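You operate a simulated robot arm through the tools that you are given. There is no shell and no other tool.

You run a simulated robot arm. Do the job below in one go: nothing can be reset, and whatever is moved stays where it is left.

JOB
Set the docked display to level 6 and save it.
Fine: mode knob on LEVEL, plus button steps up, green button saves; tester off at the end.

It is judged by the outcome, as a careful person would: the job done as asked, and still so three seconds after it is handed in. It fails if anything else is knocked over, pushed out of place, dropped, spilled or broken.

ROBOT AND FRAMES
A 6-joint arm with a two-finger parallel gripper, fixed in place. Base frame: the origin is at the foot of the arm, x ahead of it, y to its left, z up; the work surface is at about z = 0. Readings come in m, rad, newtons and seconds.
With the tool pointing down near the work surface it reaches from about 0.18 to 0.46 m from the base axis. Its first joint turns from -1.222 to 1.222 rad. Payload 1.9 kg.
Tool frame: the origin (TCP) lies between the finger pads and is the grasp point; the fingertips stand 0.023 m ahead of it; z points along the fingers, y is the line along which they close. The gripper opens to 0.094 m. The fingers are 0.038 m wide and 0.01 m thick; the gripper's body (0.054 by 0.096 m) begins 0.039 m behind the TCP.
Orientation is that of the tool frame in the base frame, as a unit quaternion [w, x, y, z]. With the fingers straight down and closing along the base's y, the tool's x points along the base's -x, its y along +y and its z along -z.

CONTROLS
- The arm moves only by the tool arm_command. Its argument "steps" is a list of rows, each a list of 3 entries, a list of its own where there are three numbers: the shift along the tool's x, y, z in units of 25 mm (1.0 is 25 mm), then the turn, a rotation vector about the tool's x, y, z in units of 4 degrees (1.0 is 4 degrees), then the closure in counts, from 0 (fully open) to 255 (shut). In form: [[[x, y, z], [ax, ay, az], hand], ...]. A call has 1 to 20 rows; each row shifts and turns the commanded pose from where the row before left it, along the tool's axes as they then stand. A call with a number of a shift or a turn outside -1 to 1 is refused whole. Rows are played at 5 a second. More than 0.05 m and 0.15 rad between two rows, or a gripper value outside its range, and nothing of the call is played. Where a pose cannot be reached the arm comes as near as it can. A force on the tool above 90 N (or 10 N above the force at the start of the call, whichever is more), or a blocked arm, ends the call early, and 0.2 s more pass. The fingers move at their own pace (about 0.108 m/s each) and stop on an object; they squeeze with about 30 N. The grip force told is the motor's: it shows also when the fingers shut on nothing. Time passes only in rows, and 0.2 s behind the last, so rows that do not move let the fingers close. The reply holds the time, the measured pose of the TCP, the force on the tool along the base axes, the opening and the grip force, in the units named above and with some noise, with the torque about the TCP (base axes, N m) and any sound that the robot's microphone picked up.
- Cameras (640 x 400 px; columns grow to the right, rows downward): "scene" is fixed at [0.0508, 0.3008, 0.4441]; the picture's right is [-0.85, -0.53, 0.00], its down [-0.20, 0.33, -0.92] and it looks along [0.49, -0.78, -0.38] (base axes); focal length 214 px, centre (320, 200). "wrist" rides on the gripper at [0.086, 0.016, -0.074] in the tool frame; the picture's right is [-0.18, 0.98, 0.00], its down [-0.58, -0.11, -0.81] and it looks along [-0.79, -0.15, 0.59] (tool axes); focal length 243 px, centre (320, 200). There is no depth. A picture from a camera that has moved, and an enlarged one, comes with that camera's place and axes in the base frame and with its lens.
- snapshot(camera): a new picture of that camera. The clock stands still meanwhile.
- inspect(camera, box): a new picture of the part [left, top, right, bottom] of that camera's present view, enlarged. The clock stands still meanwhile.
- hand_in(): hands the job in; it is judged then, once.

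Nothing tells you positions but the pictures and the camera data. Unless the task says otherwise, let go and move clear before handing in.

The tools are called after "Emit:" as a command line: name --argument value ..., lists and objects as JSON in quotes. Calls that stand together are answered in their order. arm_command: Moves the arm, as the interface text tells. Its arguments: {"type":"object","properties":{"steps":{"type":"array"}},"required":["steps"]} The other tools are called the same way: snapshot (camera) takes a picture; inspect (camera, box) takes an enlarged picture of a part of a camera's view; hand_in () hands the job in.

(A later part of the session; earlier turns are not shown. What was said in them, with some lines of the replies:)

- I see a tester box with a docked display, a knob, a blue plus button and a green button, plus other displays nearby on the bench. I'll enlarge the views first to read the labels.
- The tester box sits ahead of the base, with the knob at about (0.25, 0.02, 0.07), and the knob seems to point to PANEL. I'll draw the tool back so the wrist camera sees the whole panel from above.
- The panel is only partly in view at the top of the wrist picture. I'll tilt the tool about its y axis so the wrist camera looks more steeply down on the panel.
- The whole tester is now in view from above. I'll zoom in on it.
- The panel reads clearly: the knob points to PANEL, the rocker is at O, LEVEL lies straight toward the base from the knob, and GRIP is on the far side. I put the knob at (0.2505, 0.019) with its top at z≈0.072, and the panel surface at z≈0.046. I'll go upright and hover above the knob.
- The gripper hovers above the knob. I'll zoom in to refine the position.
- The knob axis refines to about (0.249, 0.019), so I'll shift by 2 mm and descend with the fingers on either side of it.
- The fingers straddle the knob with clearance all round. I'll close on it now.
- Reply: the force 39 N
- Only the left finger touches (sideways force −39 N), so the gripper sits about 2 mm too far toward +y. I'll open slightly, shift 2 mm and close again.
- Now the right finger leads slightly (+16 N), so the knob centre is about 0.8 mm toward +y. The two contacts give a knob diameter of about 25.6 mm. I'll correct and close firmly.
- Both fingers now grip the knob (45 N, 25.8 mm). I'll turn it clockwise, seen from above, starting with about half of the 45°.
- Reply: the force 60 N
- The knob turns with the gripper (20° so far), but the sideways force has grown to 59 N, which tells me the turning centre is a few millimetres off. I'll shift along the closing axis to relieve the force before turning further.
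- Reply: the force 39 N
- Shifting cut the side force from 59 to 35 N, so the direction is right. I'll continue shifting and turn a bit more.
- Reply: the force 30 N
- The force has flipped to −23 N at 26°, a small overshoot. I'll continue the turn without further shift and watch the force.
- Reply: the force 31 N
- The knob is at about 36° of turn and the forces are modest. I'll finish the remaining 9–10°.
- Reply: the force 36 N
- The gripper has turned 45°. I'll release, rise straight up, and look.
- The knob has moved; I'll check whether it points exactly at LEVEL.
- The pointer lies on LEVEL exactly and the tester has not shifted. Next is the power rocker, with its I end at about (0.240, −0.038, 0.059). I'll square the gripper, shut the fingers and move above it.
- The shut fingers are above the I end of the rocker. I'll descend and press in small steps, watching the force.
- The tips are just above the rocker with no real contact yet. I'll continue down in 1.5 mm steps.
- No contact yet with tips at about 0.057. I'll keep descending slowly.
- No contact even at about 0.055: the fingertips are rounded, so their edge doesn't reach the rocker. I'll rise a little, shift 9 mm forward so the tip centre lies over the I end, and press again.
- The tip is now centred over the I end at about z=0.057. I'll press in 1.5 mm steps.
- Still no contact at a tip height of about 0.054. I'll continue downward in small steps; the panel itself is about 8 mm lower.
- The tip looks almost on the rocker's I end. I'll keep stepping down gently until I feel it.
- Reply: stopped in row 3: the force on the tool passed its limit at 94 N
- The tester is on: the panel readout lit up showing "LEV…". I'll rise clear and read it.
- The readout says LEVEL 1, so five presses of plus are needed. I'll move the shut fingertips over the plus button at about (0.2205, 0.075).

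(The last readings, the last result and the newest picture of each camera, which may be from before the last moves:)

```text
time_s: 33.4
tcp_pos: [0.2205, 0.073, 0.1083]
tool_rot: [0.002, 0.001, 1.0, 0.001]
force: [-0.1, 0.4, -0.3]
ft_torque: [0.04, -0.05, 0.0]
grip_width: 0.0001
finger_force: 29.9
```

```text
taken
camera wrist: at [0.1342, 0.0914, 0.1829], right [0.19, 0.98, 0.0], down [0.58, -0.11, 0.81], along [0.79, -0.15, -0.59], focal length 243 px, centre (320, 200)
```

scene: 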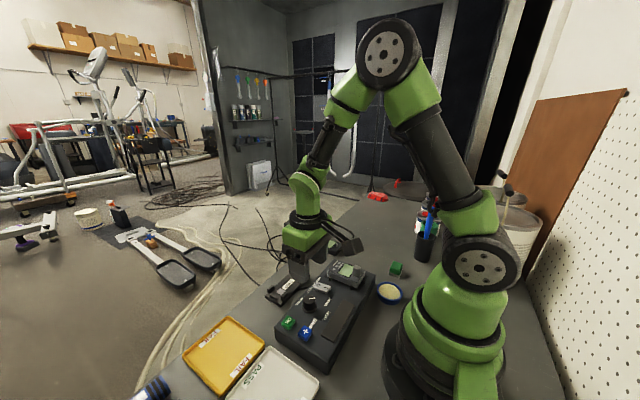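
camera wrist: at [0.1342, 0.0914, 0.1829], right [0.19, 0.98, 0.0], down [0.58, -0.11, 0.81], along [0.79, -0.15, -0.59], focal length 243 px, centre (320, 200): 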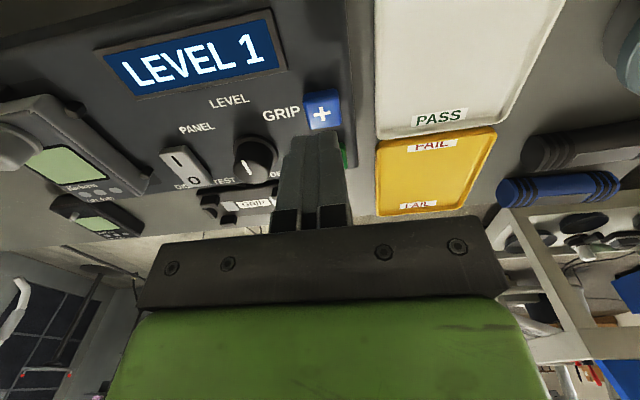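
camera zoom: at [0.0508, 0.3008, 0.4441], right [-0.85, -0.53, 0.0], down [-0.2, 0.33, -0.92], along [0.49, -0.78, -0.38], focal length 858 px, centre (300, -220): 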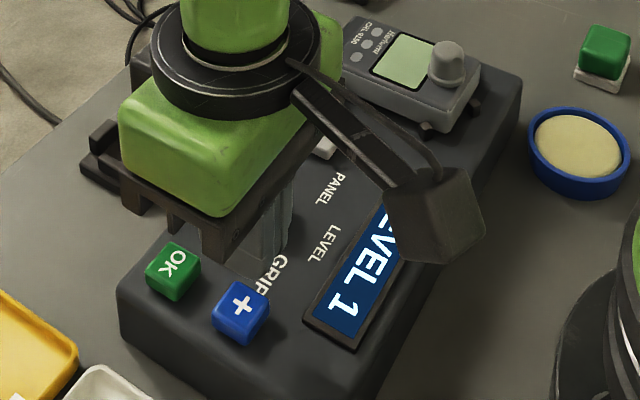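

The tip is over the plus button and the readout is visible to both cameras. I'll descend close to the button, then press in 1 mm steps.

Emit:
arm_command --steps '[[[0, 0.03, 0.4], [0, 0, 0], 255], [[0, 0, 0.4], [0, 0, 0], 255], [[0, 0, 0.2], [0, 0, 0], 255], [[0, 0, 0.06], [0, 0, 0], 255], [[0, 0, 0.06], [0, 0, 0], 255], [[0, 0, 0], [0, 0, 0], 255]]'

Emit:
inspect --camera "wrist" --box '[80, 0, 400, 200]'

Emit:
inspect --camera "scene" --box '[280, 290, 350, 350]'

```text
time_s: 34.8
tcp_pos: [0.2201, 0.0728, 0.078]
tool_rot: [0.001, 0.001, 1.0, 0.0]
force: [-0.9, 0.4, 0.1]
ft_torque: [-0.01, 0.02, 0.01]
grip_width: 0.0
finger_force: 29.9
```

```text
2.00 times, centred on (240, 100) of wrist
camera zoom: at [0.1338, 0.0914, 0.1539], right [0.19, 0.98, 0.0], down [0.58, -0.11, 0.81], along [0.79, -0.15, -0.59], focal length 485 px, centre (480, 400)
```

zoom: 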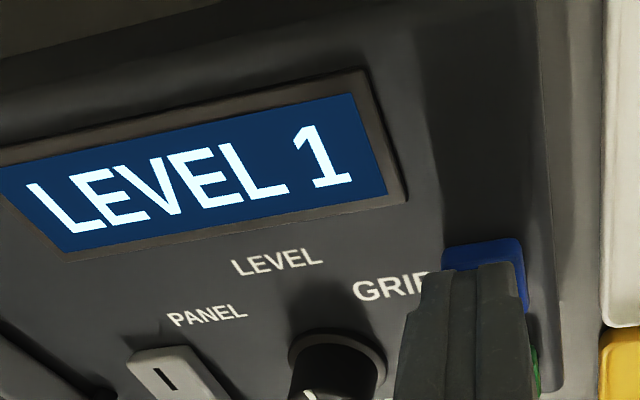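

```text
6.67 times, centred on (315, 320) of scene
camera zoom: at [0.0508, 0.3008, 0.4441], right [-0.85, -0.53, 0.0], down [-0.2, 0.33, -0.92], along [0.49, -0.78, -0.38], focal length 1430 px, centre (353, -600)
```

zoom: 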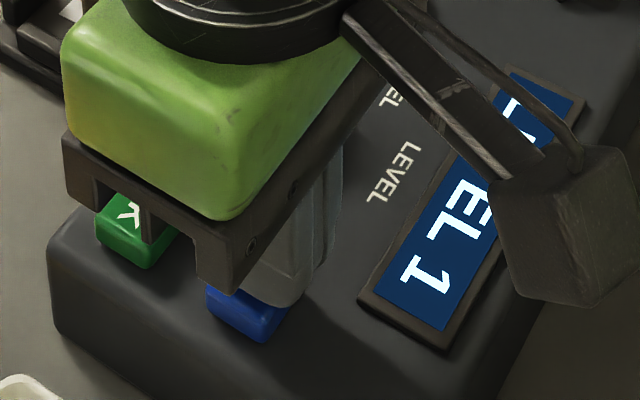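

Still a hair above the plus button (tip ≈ 0.057). I'll continue in 1 mm steps.

Emit:
arm_command --steps '[[[0, 0, 0.04], [0, 0, 0], 255], [[0, 0, 0.04], [0, 0, 0], 255]]'

Emit:
inspect --camera "wrist" --box '[80, 0, 400, 200]'

```text
time_s: 35.4
tcp_pos: [0.2216, 0.0733, 0.0764]
tool_rot: [0.0, 0.001, 1.0, 0.0]
force: [0.2, 0.7, 0.9]
ft_torque: [-0.01, -0.04, 0.02]
grip_width: 0.0001
finger_force: 30.3
```

```text
2.00 times, centred on (240, 100) of wrist
camera zoom: at [0.1343, 0.0916, 0.152], right [0.19, 0.98, 0.0], down [0.58, -0.11, 0.81], along [0.79, -0.15, -0.59], focal length 485 px, centre (480, 400)
```

zoom: 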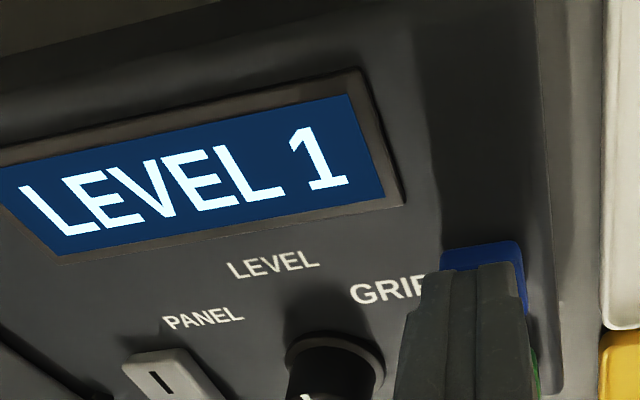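

Emit:
arm_command --steps '[[[0, 0, 0.04], [0, 0, 0], 255], [[0, 0, 0.04], [0, 0, 0], 255]]'

Emit:
inspect --camera "wrist" --box '[80, 0, 400, 200]'

```text
time_s: 36.0
tcp_pos: [0.2211, 0.0745, 0.0759]
tool_rot: [0.002, 0.0, 1.0, 0.0]
force: [-0.3, 0.5, 0.2]
ft_torque: [0.02, -0.01, 0.02]
grip_width: 0.0001
finger_force: 30.0
```

```text
2.00 times, centred on (240, 100) of wrist
camera zoom: at [0.135, 0.0918, 0.1505], right [0.19, 0.98, 0.0], down [0.58, -0.11, 0.81], along [0.79, -0.15, -0.59], focal length 485 px, centre (480, 400)
```

zoom: 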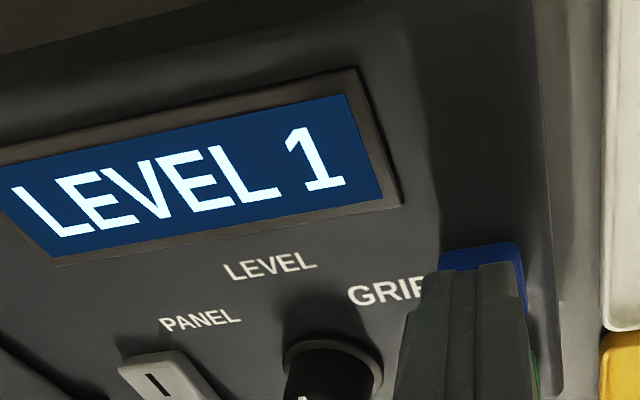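

No contact yet with the tip at about 0.0535. I'll continue 1 mm at a time.

Emit:
arm_command --steps '[[[0, 0, 0.04], [0, 0, 0], 255], [[0, 0, 0], [0, 0, 0], 255]]'

Emit:
inspect --camera "scene" --box '[280, 290, 350, 350]'

```text
time_s: 36.6
tcp_pos: [0.2214, 0.0734, 0.0736]
tool_rot: [0.002, 0.0, 1.0, -0.001]
force: [-0.6, -0.2, 1.0]
ft_torque: [-0.02, 0.0, 0.03]
grip_width: 0.0001
finger_force: 30.4
```

```text
6.67 times, centred on (315, 320) of scene
camera zoom: at [0.0508, 0.3008, 0.4441], right [-0.85, -0.53, 0.0], down [-0.2, 0.33, -0.92], along [0.49, -0.78, -0.38], focal length 1430 px, centre (353, -600)
```

zoom: 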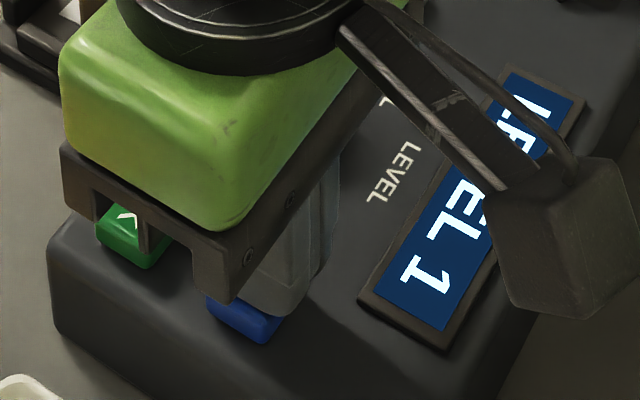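

Emit:
arm_command --steps '[[[0, 0, 0.04], [0, 0, 0], 255], [[0, 0, 0], [0, 0, 0], 255]]'

Emit:
inspect --camera "wrist" --box '[80, 0, 400, 200]'

```text
time_s: 37.2
tcp_pos: [0.2211, 0.074, 0.0748]
tool_rot: [0.001, 0.001, 1.0, 0.0]
force: [0.0, -0.4, 1.6]
ft_torque: [-0.02, 0.03, -0.03]
grip_width: 0.0
finger_force: 29.5
```

```text
2.00 times, centred on (240, 100) of wrist
camera zoom: at [0.1349, 0.0918, 0.1491], right [0.19, 0.98, 0.0], down [0.58, -0.11, 0.81], along [0.79, -0.15, -0.59], focal length 485 px, centre (480, 400)
```

zoom: 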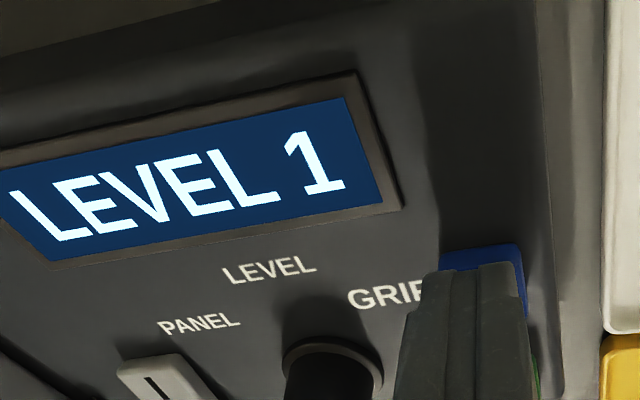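

A slight upward force (1.6 N) suggests contact is starting. I'll press further in small steps.

Emit:
arm_command --steps '[[[0, 0, 0.03], [0, 0, 0], 255], [[0, 0, 0], [0, 0, 0], 255]]'

Emit:
inspect --camera "wrist" --box '[80, 0, 400, 200]'

```text
time_s: 37.8
tcp_pos: [0.2224, 0.0738, 0.0723]
tool_rot: [0.002, 0.001, 1.0, 0.0]
force: [-0.3, 0.4, 1.4]
ft_torque: [0.02, 0.02, 0.03]
grip_width: 0.0
finger_force: 29.4
```

```text
2.00 times, centred on (240, 100) of wrist
camera zoom: at [0.1351, 0.0915, 0.1478], right [0.19, 0.98, 0.0], down [0.58, -0.11, 0.81], along [0.79, -0.15, -0.59], focal length 485 px, centre (480, 400)
```

zoom: 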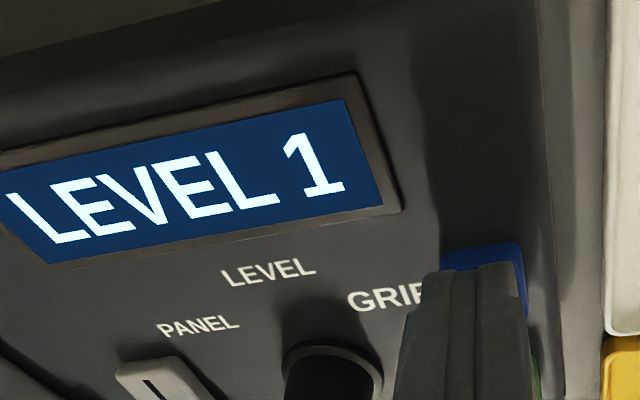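

Emit:
arm_command --steps '[[[0, 0, 0.03], [0, 0, 0], 255], [[0, 0, 0], [0, 0, 0], 255]]'

Emit:
inspect --camera "wrist" --box '[80, 0, 400, 200]'

```text
time_s: 38.4
tcp_pos: [0.2219, 0.0735, 0.0715]
tool_rot: [0.001, 0.001, 1.0, 0.0]
force: [-1.4, -1.2, 1.7]
ft_torque: [-0.03, 0.07, 0.0]
grip_width: 0.0
finger_force: 29.9
heard: click
```

```text
2.00 times, centred on (240, 100) of wrist
camera zoom: at [0.1352, 0.0916, 0.1469], right [0.19, 0.98, 0.0], down [0.58, -0.11, 0.81], along [0.79, -0.15, -0.59], focal length 485 px, centre (480, 400)
```

zoom: 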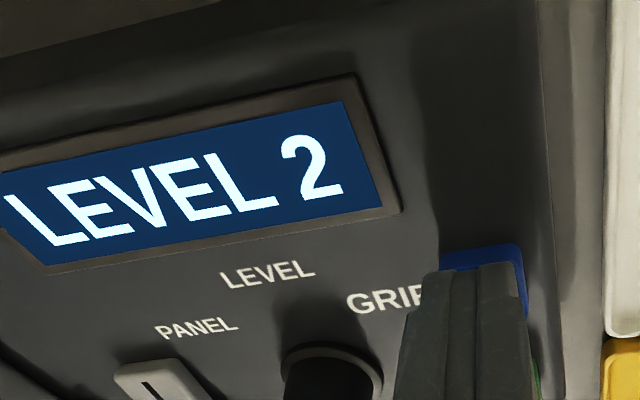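

Click: LEVEL 2. Actuation is at this depth with low force. I'll lift 6 mm, then repeat the same press once and check that it counts exactly one.

Emit:
arm_command --steps '[[[0, 0, -0.24], [0, 0, 0], 255], [[0, 0, 0], [0, 0, 0], 255], [[0, 0, 0.14], [0, 0, 0], 255], [[0, 0, 0.1], [0, 0, 0], 255], [[0, 0, 0], [0, 0, 0], 255]]'

Emit:
inspect --camera "wrist" --box '[80, 0, 400, 200]'

```text
time_s: 39.6
tcp_pos: [0.2215, 0.0745, 0.0714]
tool_rot: [0.001, 0.001, 1.0, 0.0]
force: [-0.2, -0.1, 1.7]
ft_torque: [0.0, 0.02, 0.0]
grip_width: 0.0001
finger_force: 29.9
heard: click
```

```text
2.00 times, centred on (240, 100) of wrist
camera zoom: at [0.1349, 0.0921, 0.1471], right [0.19, 0.98, 0.0], down [0.58, -0.11, 0.81], along [0.79, -0.15, -0.59], focal length 485 px, centre (480, 400)
```

zoom: 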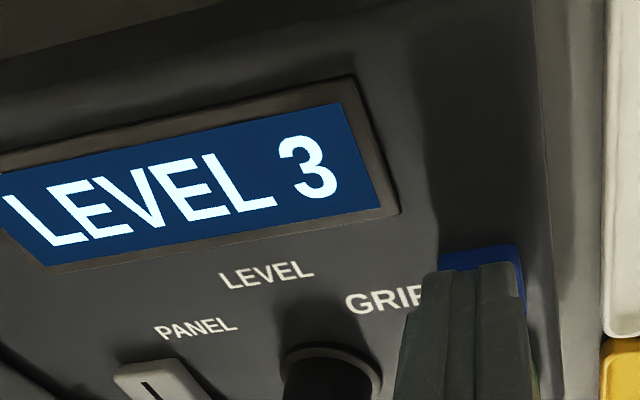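

The press counted exactly one (LEVEL 3). I'll repeat it once more.

Emit:
arm_command --steps '[[[0, 0, -0.24], [0, 0, 0], 255], [[0, 0, 0], [0, 0, 0], 255], [[0, 0, 0.14], [0, 0, 0], 255], [[0, 0, 0.1], [0, 0, 0], 255], [[0, 0, 0], [0, 0, 0], 255]]'

Emit:
inspect --camera "wrist" --box '[80, 0, 400, 200]'

```text
time_s: 40.8
tcp_pos: [0.2219, 0.0738, 0.0717]
tool_rot: [0.001, 0.001, 1.0, 0.0]
force: [-1.1, 0.1, 1.4]
ft_torque: [0.03, 0.03, 0.0]
grip_width: 0.0002
finger_force: 29.7
```

```text
2.00 times, centred on (240, 100) of wrist
camera zoom: at [0.1354, 0.0918, 0.1476], right [0.19, 0.98, 0.0], down [0.58, -0.11, 0.81], along [0.79, -0.15, -0.59], focal length 485 px, centre (480, 400)
```

zoom: 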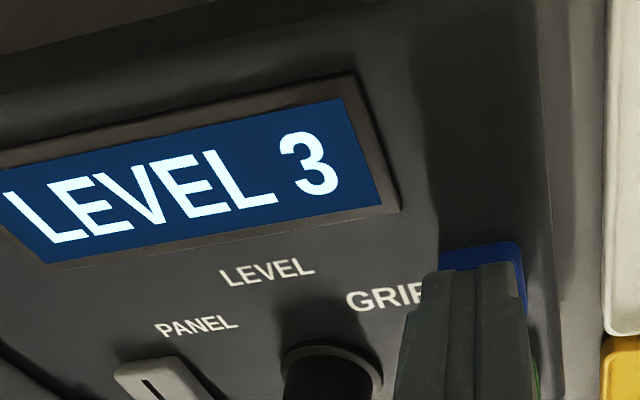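

This time it did not reach the click; the readout is still 3. I'll press 0.75 mm deeper.

Emit:
arm_command --steps '[[[0, 0, 0.03], [0, 0, 0], 255], [[0, 0, 0], [0, 0, 0], 255]]'

Emit:
inspect --camera "wrist" --box '[80, 0, 400, 200]'

```text
time_s: 41.4
tcp_pos: [0.2216, 0.0744, 0.072]
tool_rot: [0.001, 0.0, 1.0, 0.0]
force: [2.0, 1.1, 2.5]
ft_torque: [0.0, 0.01, 0.01]
grip_width: 0.0
finger_force: 30.1
heard: click
```

```text
2.00 times, centred on (240, 100) of wrist
camera zoom: at [0.1348, 0.0918, 0.1464], right [0.19, 0.98, 0.0], down [0.58, -0.11, 0.81], along [0.79, -0.15, -0.59], focal length 485 px, centre (480, 400)
```

zoom: 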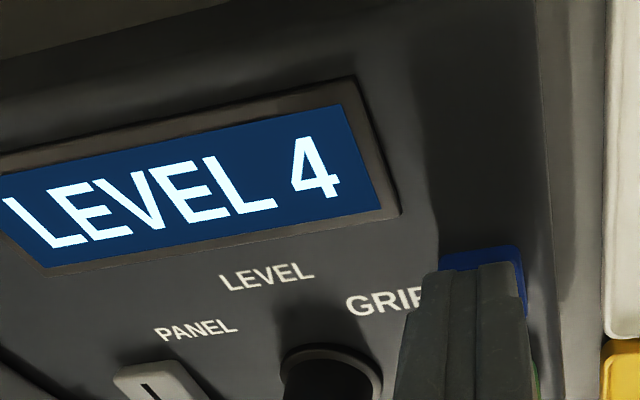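

LEVEL 4. Same again from this slightly deeper position, one press.

Emit:
arm_command --steps '[[[0, 0, -0.24], [0, 0, 0], 255], [[0, 0, 0], [0, 0, 0], 255], [[0, 0, 0.14], [0, 0, 0], 255], [[0, 0, 0.1], [0, 0, 0], 255], [[0, 0, 0], [0, 0, 0], 255]]'

Emit:
inspect --camera "wrist" --box '[80, 0, 400, 200]'

```text
time_s: 42.6
tcp_pos: [0.2215, 0.0731, 0.0703]
tool_rot: [0.001, 0.001, 1.0, 0.0]
force: [-0.7, -1.1, 2.4]
ft_torque: [-0.03, 0.04, 0.02]
grip_width: 0.0
finger_force: 30.2
heard: click
```

```text
2.00 times, centred on (240, 100) of wrist
camera zoom: at [0.1348, 0.0919, 0.1466], right [0.19, 0.98, 0.0], down [0.58, -0.11, 0.81], along [0.79, -0.15, -0.59], focal length 485 px, centre (480, 400)
```

zoom: 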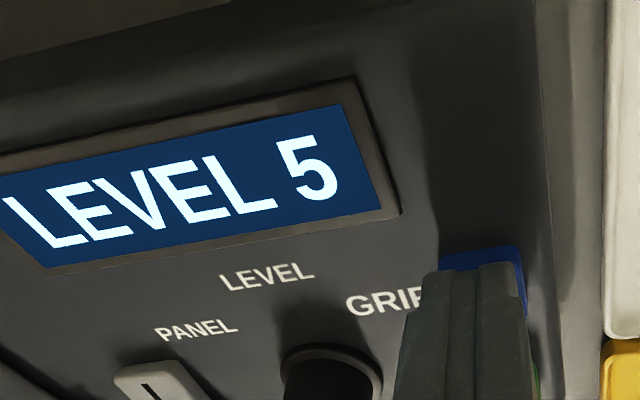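

LEVEL 5. One more press.

Emit:
arm_command --steps '[[[0, 0, -0.24], [0, 0, 0], 255], [[0, 0, 0], [0, 0, 0], 255], [[0, 0, 0.14], [0, 0, 0], 255], [[0, 0, 0.1], [0, 0, 0], 255], [[0, 0, 0], [0, 0, 0], 255]]'

Emit:
inspect --camera "wrist" --box '[80, 0, 400, 200]'

```text
time_s: 43.8
tcp_pos: [0.2223, 0.074, 0.0712]
tool_rot: [0.001, 0.001, 1.0, 0.0]
force: [-1.0, 0.9, 3.4]
ft_torque: [0.01, 0.05, -0.06]
grip_width: 0.0
finger_force: 29.9
heard: click
```

```text
2.00 times, centred on (240, 100) of wrist
camera zoom: at [0.1351, 0.0916, 0.1462], right [0.19, 0.98, 0.0], down [0.58, -0.11, 0.81], along [0.79, -0.15, -0.59], focal length 485 px, centre (480, 400)
```

zoom: 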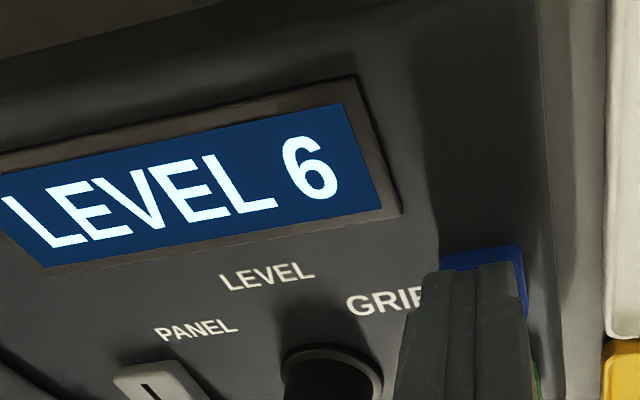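

LEVEL 6 is shown. I'll lift and move to above the green OK button, 41 mm further ahead.

Emit:
arm_command --steps '[[[0, 0, -0.5], [0, 0, 0], 255], [[0, 0, -0.7], [0, 0, 0], 255], [[-0.55, 0, 0], [0, 0, 0], 255], [[-0.55, 0, 0], [0, 0, 0], 255], [[-0.54, 0, 0], [0, 0, 0], 255], [[0, 0, 0], [0, 0, 0], 255]]'

Emit:
snapshot --camera "wrist"

Emit:
inspect --camera "scene" --box '[270, 255, 380, 355]'

```text
time_s: 45.2
tcp_pos: [0.2629, 0.0733, 0.1007]
tool_rot: [0.001, 0.001, 1.0, 0.0]
force: [0.1, -0.8, -0.7]
ft_torque: [0.02, -0.01, 0.03]
grip_width: 0.0002
finger_force: 29.5
```

```text
taken
camera wrist: at [0.1765, 0.0913, 0.1763], right [0.19, 0.98, 0.0], down [0.58, -0.11, 0.81], along [0.79, -0.15, -0.59], focal length 243 px, centre (320, 200)
```

wrist: 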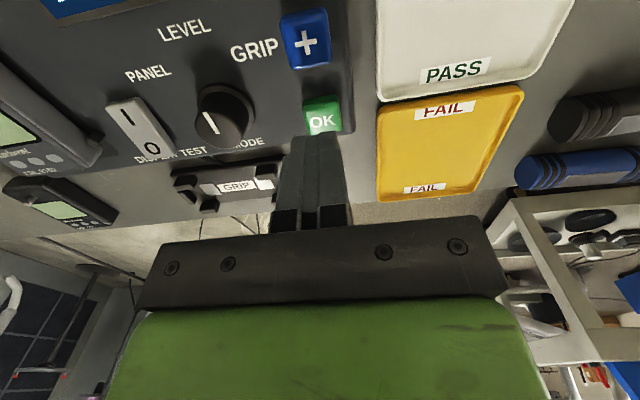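

```text
4.00 times, centred on (325, 305) of scene
camera zoom: at [0.0508, 0.3008, 0.4441], right [-0.85, -0.53, 0.0], down [-0.2, 0.33, -0.92], along [0.49, -0.78, -0.38], focal length 858 px, centre (300, -220)
```

zoom: 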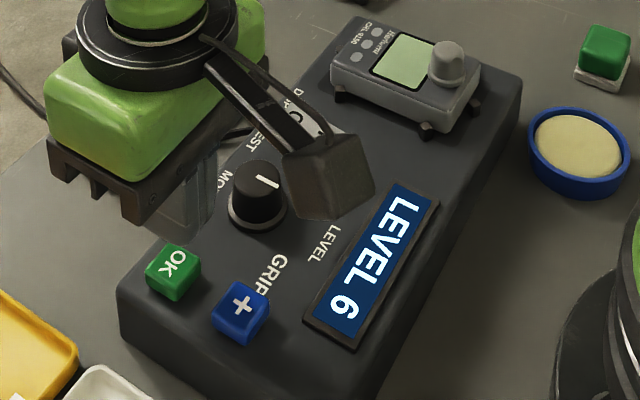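

The display still reads LEVEL 6 and the tip is above OK. I'll descend to just above contact height.

Emit:
arm_command --steps '[[[0.04, 0.04, 0.4], [0, 0, 0], 255], [[0, 0, 0.4], [0, 0, 0], 255], [[0, 0, 0.2], [0, 0, 0], 255], [[0, 0, 0.05], [0, 0, 0], 255], [[0, 0, 0], [0, 0, 0], 255]]'

Emit:
inspect --camera "scene" --box '[270, 255, 380, 355]'

```text
time_s: 46.4
tcp_pos: [0.2605, 0.0749, 0.0756]
tool_rot: [0.001, 0.001, 1.0, -0.001]
force: [-0.3, 0.2, -1.6]
ft_torque: [0.01, 0.01, 0.01]
grip_width: 0.0
finger_force: 30.1
```

```text
4.00 times, centred on (325, 305) of scene
camera zoom: at [0.0508, 0.3008, 0.4441], right [-0.85, -0.53, 0.0], down [-0.2, 0.33, -0.92], along [0.49, -0.78, -0.38], focal length 858 px, centre (300, -220)
```

zoom: 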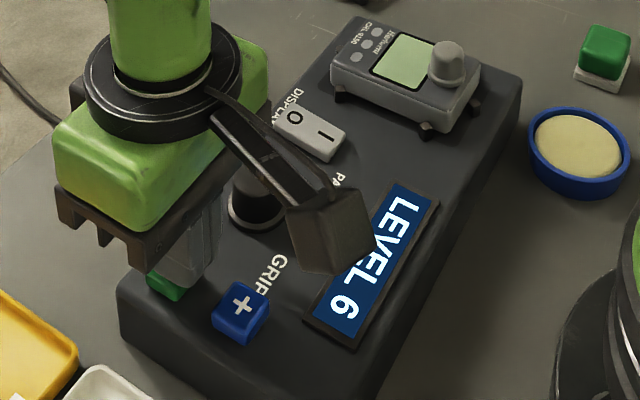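

The tip is just above OK. I'll press in small steps and listen for a click.

Emit:
arm_command --steps '[[[0, 0, 0.05], [0, 0, 0], 255], [[0, 0, 0.04], [0, 0, 0], 255], [[0, 0, 0], [0, 0, 0], 255]]'

Emit:
inspect --camera "scene" --box '[270, 255, 380, 355]'

```text
time_s: 47.2
tcp_pos: [0.2615, 0.0742, 0.0724]
tool_rot: [0.001, 0.001, 1.0, 0.0]
force: [-1.2, -0.8, 0.5]
ft_torque: [-0.02, 0.04, 0.02]
grip_width: 0.0001
finger_force: 30.1
```

```text
4.00 times, centred on (325, 305) of scene
camera zoom: at [0.0508, 0.3008, 0.4441], right [-0.85, -0.53, 0.0], down [-0.2, 0.33, -0.92], along [0.49, -0.78, -0.38], focal length 858 px, centre (300, -220)
```

zoom: 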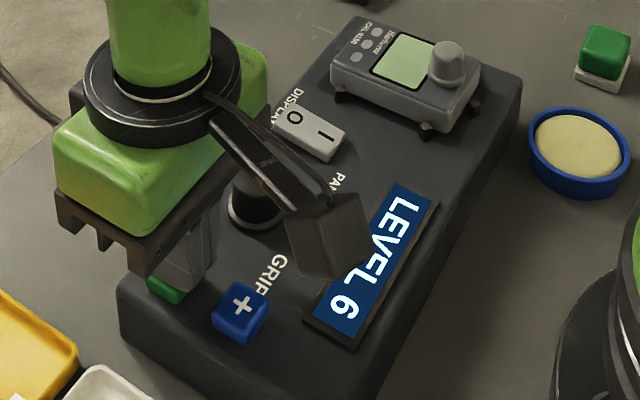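

Emit:
arm_command --steps '[[[0, 0, 0.04], [0, 0, 0], 255], [[0, 0, 0.03], [0, 0, 0], 255], [[0, 0, 0], [0, 0, 0], 255]]'

Emit:
inspect --camera "scene" --box '[270, 255, 380, 355]'

```text
time_s: 48.0
tcp_pos: [0.262, 0.0741, 0.0708]
tool_rot: [0.001, 0.001, 1.0, 0.0]
force: [-0.8, 1.1, 4.2]
ft_torque: [0.0, 0.06, -0.01]
grip_width: 0.0001
finger_force: 30.2
heard: click
```

```text
4.00 times, centred on (325, 305) of scene
camera zoom: at [0.0508, 0.3008, 0.4441], right [-0.85, -0.53, 0.0], down [-0.2, 0.33, -0.92], along [0.49, -0.78, -0.38], focal length 858 px, centre (300, -220)
```

zoom: 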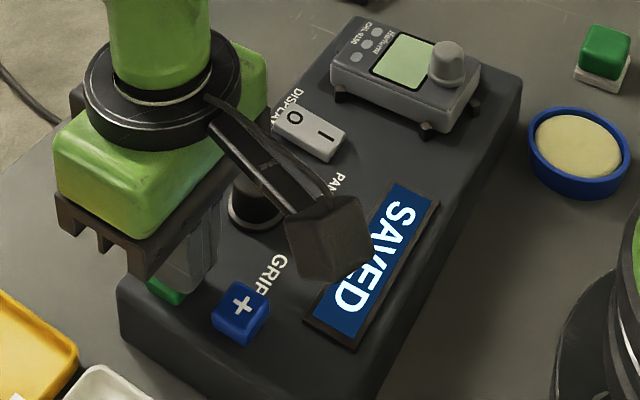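

The readout shows SAVED. I'll lift well above knob height and check the readout again before switching off.

Emit:
arm_command --steps '[[[0, 0, -0.4], [0, 0, 0], 255], [[0, 0, -0.8], [0, 0, 0], 255], [[0, 0, -0.8], [0, 0, 0], 255], [[0, 0, 0], [0, 0, 0], 255], [[0, 0, 0], [0, 0, 0], 255], [[0, 0, 0], [0, 0, 0], 255]]'

Emit:
inspect --camera "scene" --box '[270, 255, 380, 355]'

```text
time_s: 49.4
tcp_pos: [0.2624, 0.0762, 0.122]
tool_rot: [0.001, 0.001, 1.0, 0.0]
force: [-0.6, 0.4, 0.5]
ft_torque: [0.03, 0.03, -0.01]
grip_width: 0.0
finger_force: 30.2
```

```text
4.00 times, centred on (325, 305) of scene
camera zoom: at [0.0508, 0.3008, 0.4441], right [-0.85, -0.53, 0.0], down [-0.2, 0.33, -0.92], along [0.49, -0.78, -0.38], focal length 858 px, centre (300, -220)
```

zoom: 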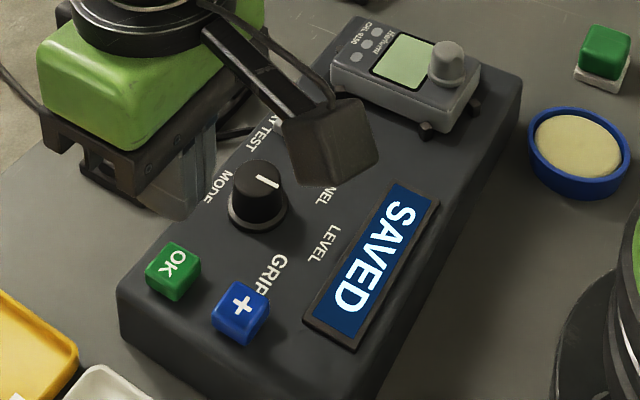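

It stays at SAVED. I'll now go to the O end of the rocker, at about (0.269, −0.039), to switch the tester off.

Emit:
arm_command --steps '[[[-0.047, -0.77, 0], [0, 0, 0], 255], [[-0.047, -0.77, 0], [0, 0, 0], 255], [[-0.047, -0.77, 0], [0, 0, 0], 255], [[-0.047, -0.77, 0], [0, 0, 0], 255], [[-0.047, -0.77, 0], [0, 0, 0], 255], [[-0.047, -0.77, 0], [0, 0, 0], 255], [[0, 0, 0.4], [0, 0, 0], 255], [[0, 0, 0.4], [0, 0, 0], 255], [[0, 0, 0], [0, 0, 0], 255]]'

Emit:
snapshot --camera "wrist"

Emit:
inspect --camera "scene" --box '[290, 250, 370, 330]'

```text
time_s: 51.4
tcp_pos: [0.2691, -0.0398, 0.0991]
tool_rot: [0.001, 0.001, 1.0, 0.0]
force: [-0.7, -0.6, 0.5]
ft_torque: [-0.02, 0.0, 0.02]
grip_width: 0.0
finger_force: 29.7
```

```text
taken
camera wrist: at [0.182, -0.0215, 0.1756], right [0.19, 0.98, 0.0], down [0.58, -0.11, 0.81], along [0.79, -0.15, -0.59], focal length 243 px, centre (320, 200)
```

wrist: 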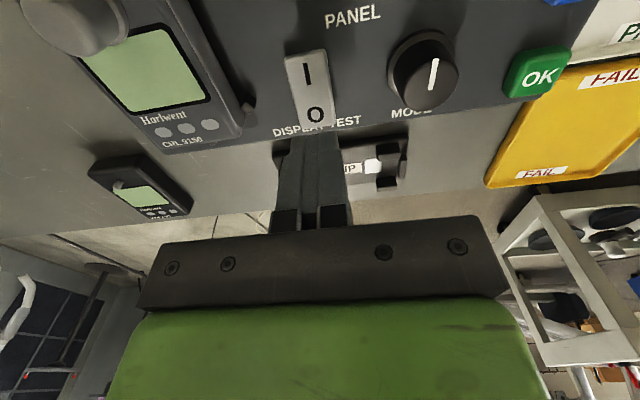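

```text
5.00 times, centred on (330, 290) of scene
camera zoom: at [0.0508, 0.3008, 0.4441], right [-0.85, -0.53, 0.0], down [-0.2, 0.33, -0.92], along [0.49, -0.78, -0.38], focal length 1072 px, centre (270, -250)
```

zoom: 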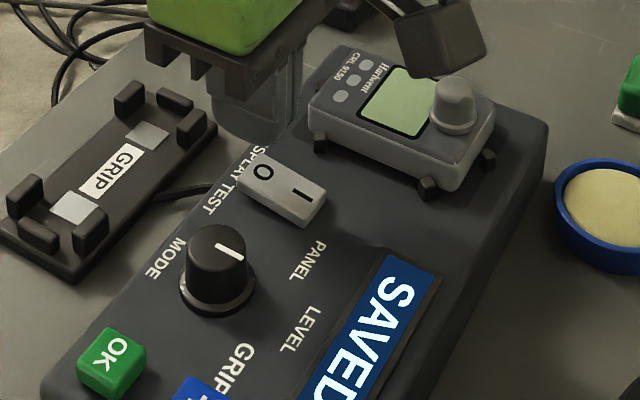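

The tip is over the O end. I'll descend to near contact and then press in 1 mm steps.

Emit:
arm_command --steps '[[[0, -0.05, 0.4], [0, 0, 0], 255], [[0, 0, 0.3], [0, 0, 0], 255], [[0, 0, 0.15], [0, 0, 0], 255], [[0, 0, 0], [0, 0, 0], 255]]'

Emit:
inspect --camera "scene" --box '[290, 250, 370, 330]'

```text
time_s: 52.4
tcp_pos: [0.2693, -0.0425, 0.0792]
tool_rot: [0.001, 0.001, 1.0, 0.0]
force: [0.8, 0.0, -0.4]
ft_torque: [0.0, 0.0, 0.0]
grip_width: 0.0
finger_force: 30.4
```

```text
5.00 times, centred on (330, 290) of scene
camera zoom: at [0.0508, 0.3008, 0.4441], right [-0.85, -0.53, 0.0], down [-0.2, 0.33, -0.92], along [0.49, -0.78, -0.38], focal length 1072 px, centre (270, -250)
```

zoom: 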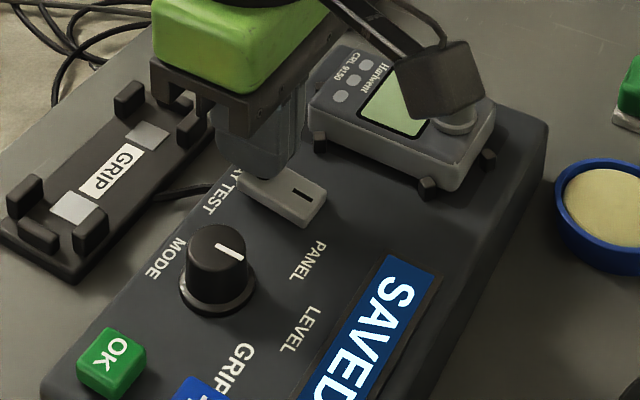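

Clear of contact and well aligned. Stepping down.

Emit:
arm_command --steps '[[[0, 0, 0.04], [0, 0, 0], 255], [[0, 0, 0.04], [0, 0, 0], 255], [[0, 0, 0], [0, 0, 0], 255]]'

Emit:
inspect --camera "scene" --box '[290, 250, 370, 330]'

```text
time_s: 53.2
tcp_pos: [0.2683, -0.0423, 0.0776]
tool_rot: [0.001, 0.001, 1.0, 0.001]
force: [0.7, 0.9, 0.3]
ft_torque: [0.0, 0.02, 0.01]
grip_width: 0.0
finger_force: 30.7
```

```text
5.00 times, centred on (330, 290) of scene
camera zoom: at [0.0508, 0.3008, 0.4441], right [-0.85, -0.53, 0.0], down [-0.2, 0.33, -0.92], along [0.49, -0.78, -0.38], focal length 1072 px, centre (270, -250)
```

zoom: 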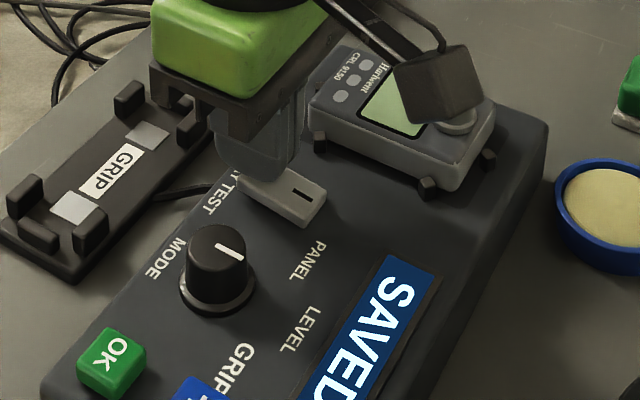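

Emit:
arm_command --steps '[[[0, 0, 0.04], [0, 0, 0], 255], [[0, 0, 0.04], [0, 0, 0], 255], [[0, 0, 0], [0, 0, 0], 255]]'

Emit:
inspect --camera "scene" --box '[290, 250, 370, 330]'

```text
time_s: 54.0
tcp_pos: [0.2691, -0.041, 0.0765]
tool_rot: [0.001, 0.0, 1.0, 0.0]
force: [-0.5, 0.0, 0.1]
ft_torque: [0.0, 0.02, -0.01]
grip_width: 0.0
finger_force: 29.9
```

```text
5.00 times, centred on (330, 290) of scene
camera zoom: at [0.0508, 0.3008, 0.4441], right [-0.85, -0.53, 0.0], down [-0.2, 0.33, -0.92], along [0.49, -0.78, -0.38], focal length 1072 px, centre (270, -250)
```

zoom: 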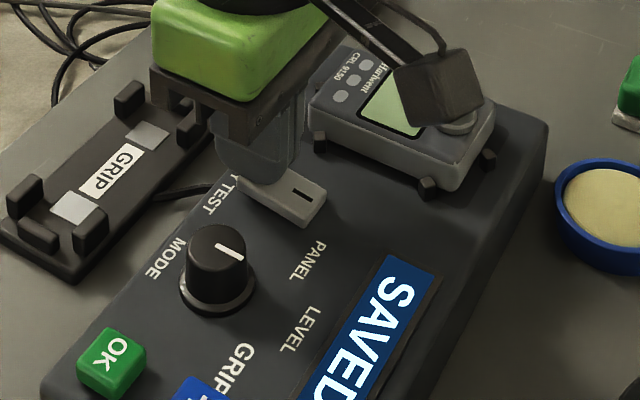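

Emit:
arm_command --steps '[[[0, 0, 0.04], [0, 0, 0], 255], [[0, 0, 0], [0, 0, 0], 255]]'

Emit:
inspect --camera "scene" --box '[290, 250, 370, 330]'

```text
time_s: 54.6
tcp_pos: [0.2676, -0.0406, 0.0758]
tool_rot: [0.0, 0.0, 1.0, 0.0]
force: [0.7, 0.0, 0.2]
ft_torque: [0.01, -0.06, 0.04]
grip_width: 0.0
finger_force: 29.7
```

```text
5.00 times, centred on (330, 290) of scene
camera zoom: at [0.0508, 0.3008, 0.4441], right [-0.85, -0.53, 0.0], down [-0.2, 0.33, -0.92], along [0.49, -0.78, -0.38], focal length 1072 px, centre (270, -250)
```

zoom: 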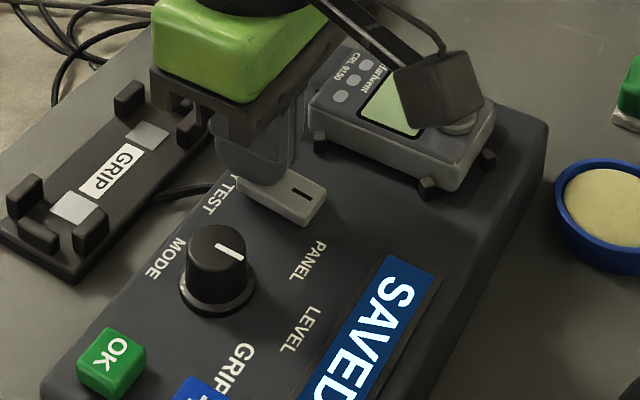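

Emit:
arm_command --steps '[[[0, 0, 0.03], [0, 0, 0], 255], [[0, 0, 0], [0, 0, 0], 255]]'

Emit:
inspect --camera "scene" --box '[290, 250, 370, 330]'

```text
time_s: 55.2
tcp_pos: [0.2691, -0.0405, 0.0754]
tool_rot: [0.001, 0.001, 1.0, 0.0]
force: [-0.2, 0.8, 0.4]
ft_torque: [0.04, 0.02, -0.01]
grip_width: 0.0
finger_force: 29.7
```

```text
5.00 times, centred on (330, 290) of scene
camera zoom: at [0.0508, 0.3008, 0.4441], right [-0.85, -0.53, 0.0], down [-0.2, 0.33, -0.92], along [0.49, -0.78, -0.38], focal length 1072 px, centre (270, -250)
```

zoom: 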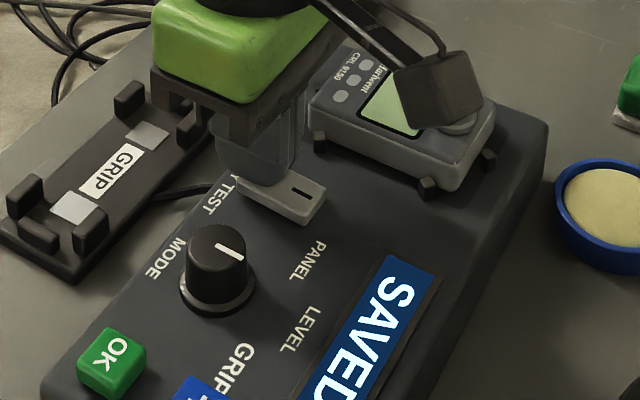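

No contact yet; in the I press, actuation came about 2–3 mm lower than this. Continuing.

Emit:
arm_command --steps '[[[0, 0, 0.04], [0, 0, 0], 255], [[0, 0, 0], [0, 0, 0], 255]]'

Emit:
inspect --camera "scene" --box '[290, 250, 370, 330]'

```text
time_s: 55.8
tcp_pos: [0.2686, -0.0413, 0.0734]
tool_rot: [0.0, 0.001, 1.0, 0.0]
force: [0.6, -0.4, 0.8]
ft_torque: [0.02, 0.04, 0.0]
grip_width: 0.0
finger_force: 30.5
```

```text
5.00 times, centred on (330, 290) of scene
camera zoom: at [0.0508, 0.3008, 0.4441], right [-0.85, -0.53, 0.0], down [-0.2, 0.33, -0.92], along [0.49, -0.78, -0.38], focal length 1072 px, centre (270, -250)
```

zoom: 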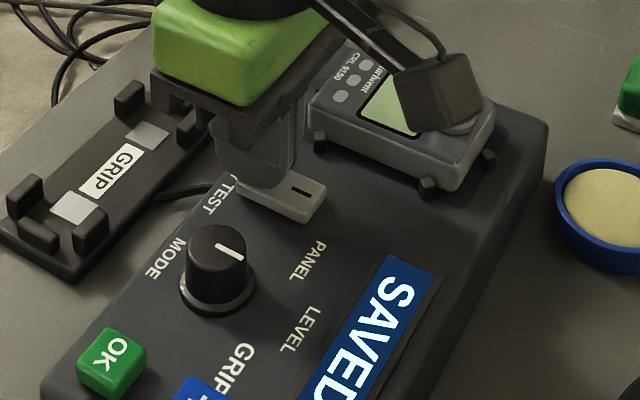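

The rocker's I end seems to be beginning to rise. One more small step.

Emit:
arm_command --steps '[[[0, 0, 0.03], [0, 0, 0], 255], [[0, 0, 0], [0, 0, 0], 255]]'

Emit:
inspect --camera "scene" --box '[290, 250, 370, 330]'

```text
time_s: 56.4
tcp_pos: [0.2687, -0.0417, 0.0722]
tool_rot: [0.001, 0.0, 1.0, 0.0]
force: [-15.3, -4.6, 54.8]
ft_torque: [-0.07, 1.17, 0.46]
grip_width: 0.0001
finger_force: 29.9
```

```text
5.00 times, centred on (330, 290) of scene
camera zoom: at [0.0507, 0.3008, 0.4441], right [-0.85, -0.53, 0.0], down [-0.2, 0.33, -0.92], along [0.49, -0.78, -0.38], focal length 1072 px, centre (270, -250)
```

zoom: 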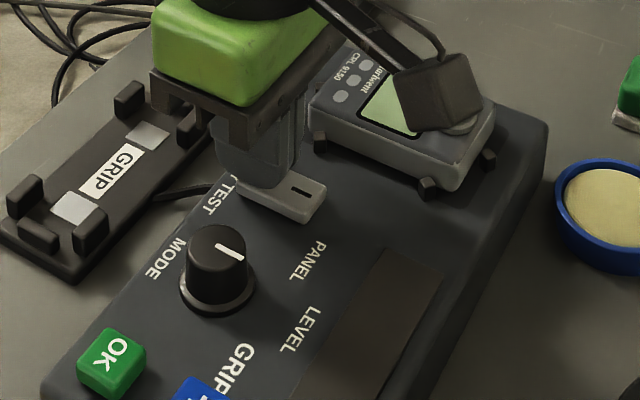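

The readout went dark: the tester is off. I'll lift straight up and clear of the panel.

Emit:
arm_command --steps '[[[0, 0, -0.2], [0, 0, 0], 255], [[0, 0, -0.4], [0, 0, 0], 255], [[0, 0, -0.8], [0, 0, 0], 255], [[0, 0, -0.8], [0, 0, 0], 255], [[0, 0, -0.8], [0, 0, 0], 255], [[0, 0, -0.8], [0, 0, 0], 200], [[0, 0, -0.8], [0, 0, 0], 100], [[0, 0, -0.8], [0, 0, 0], 0], [[0, 0, -0.8], [0, 0, 0], 0], [[0, 0, 0], [0, 0, 0], 0]]'

Emit:
inspect --camera "scene" --box '[290, 250, 370, 330]'

Emit:
snapshot --camera "scene"

Emit:
snapshot --camera "wrist"

```text
time_s: 58.6
tcp_pos: [0.2683, -0.0416, 0.2297]
tool_rot: [0.0, 0.001, 1.0, -0.001]
force: [-0.6, 0.2, 0.1]
ft_torque: [-0.01, 0.0, 0.0]
grip_width: 0.094
finger_force: 0.0
```

```text
5.00 times, centred on (330, 290) of scene
camera zoom: at [0.0508, 0.3008, 0.4441], right [-0.85, -0.53, 0.0], down [-0.2, 0.33, -0.92], along [0.49, -0.78, -0.38], focal length 1072 px, centre (270, -250)
```

zoom: 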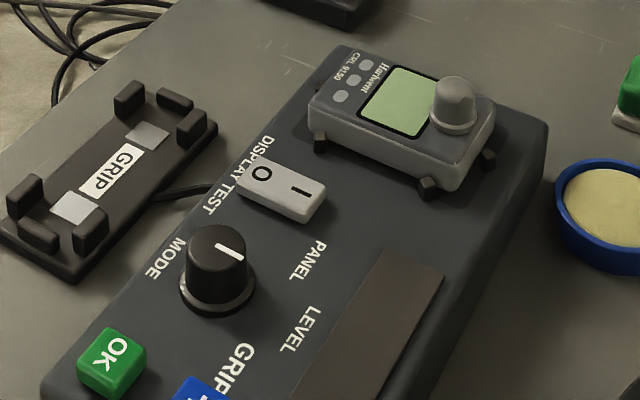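

```text
taken
```

scene: 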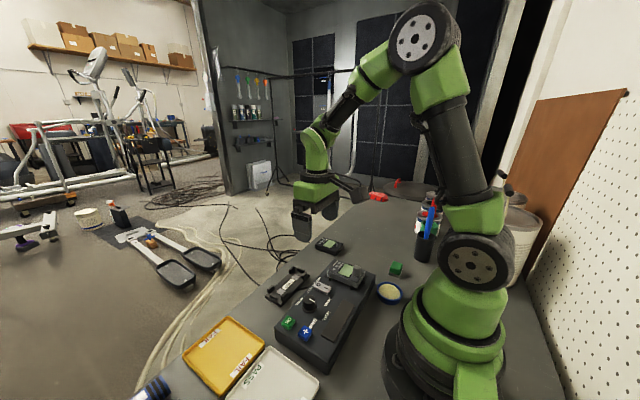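

```text
taken
camera wrist: at [0.1812, -0.0237, 0.3036], right [0.19, 0.98, 0.0], down [0.58, -0.11, 0.81], along [0.79, -0.15, -0.59], focal length 243 px, centre (320, 200)
```

wrist: 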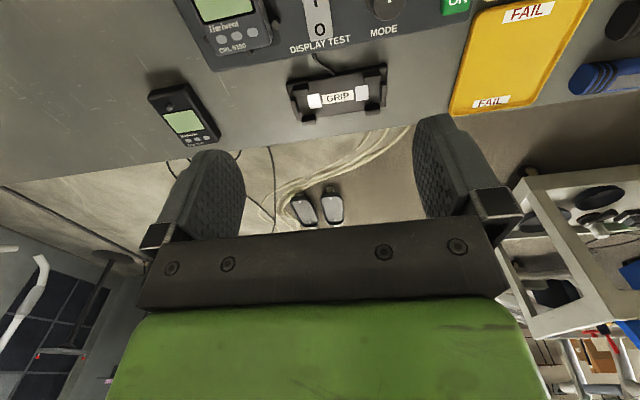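

The readout is dark with the rocker at O, and the knob is on LEVEL. The panel showed LEVEL 6 and then SAVED before I switched off. Nothing else has moved and the arm is clear, so I'm handing in.

Emit:
hand_in

```text
The job is handed in.
```

The docked display is set to level 6 and saved: the readout showed LEVEL 6, then SAVED after I pressed the green button. The tester is switched off again, and the mode knob is on LEVEL.

It started at level 1, so I pressed plus five times. Switching the tester on pushed the rocker harder than planned: the arm's force stop tripped at 94 N. The tester didn't shift and I saw no damage. In the final pictures nothing else had moved, and the arm was clear with the gripper open.
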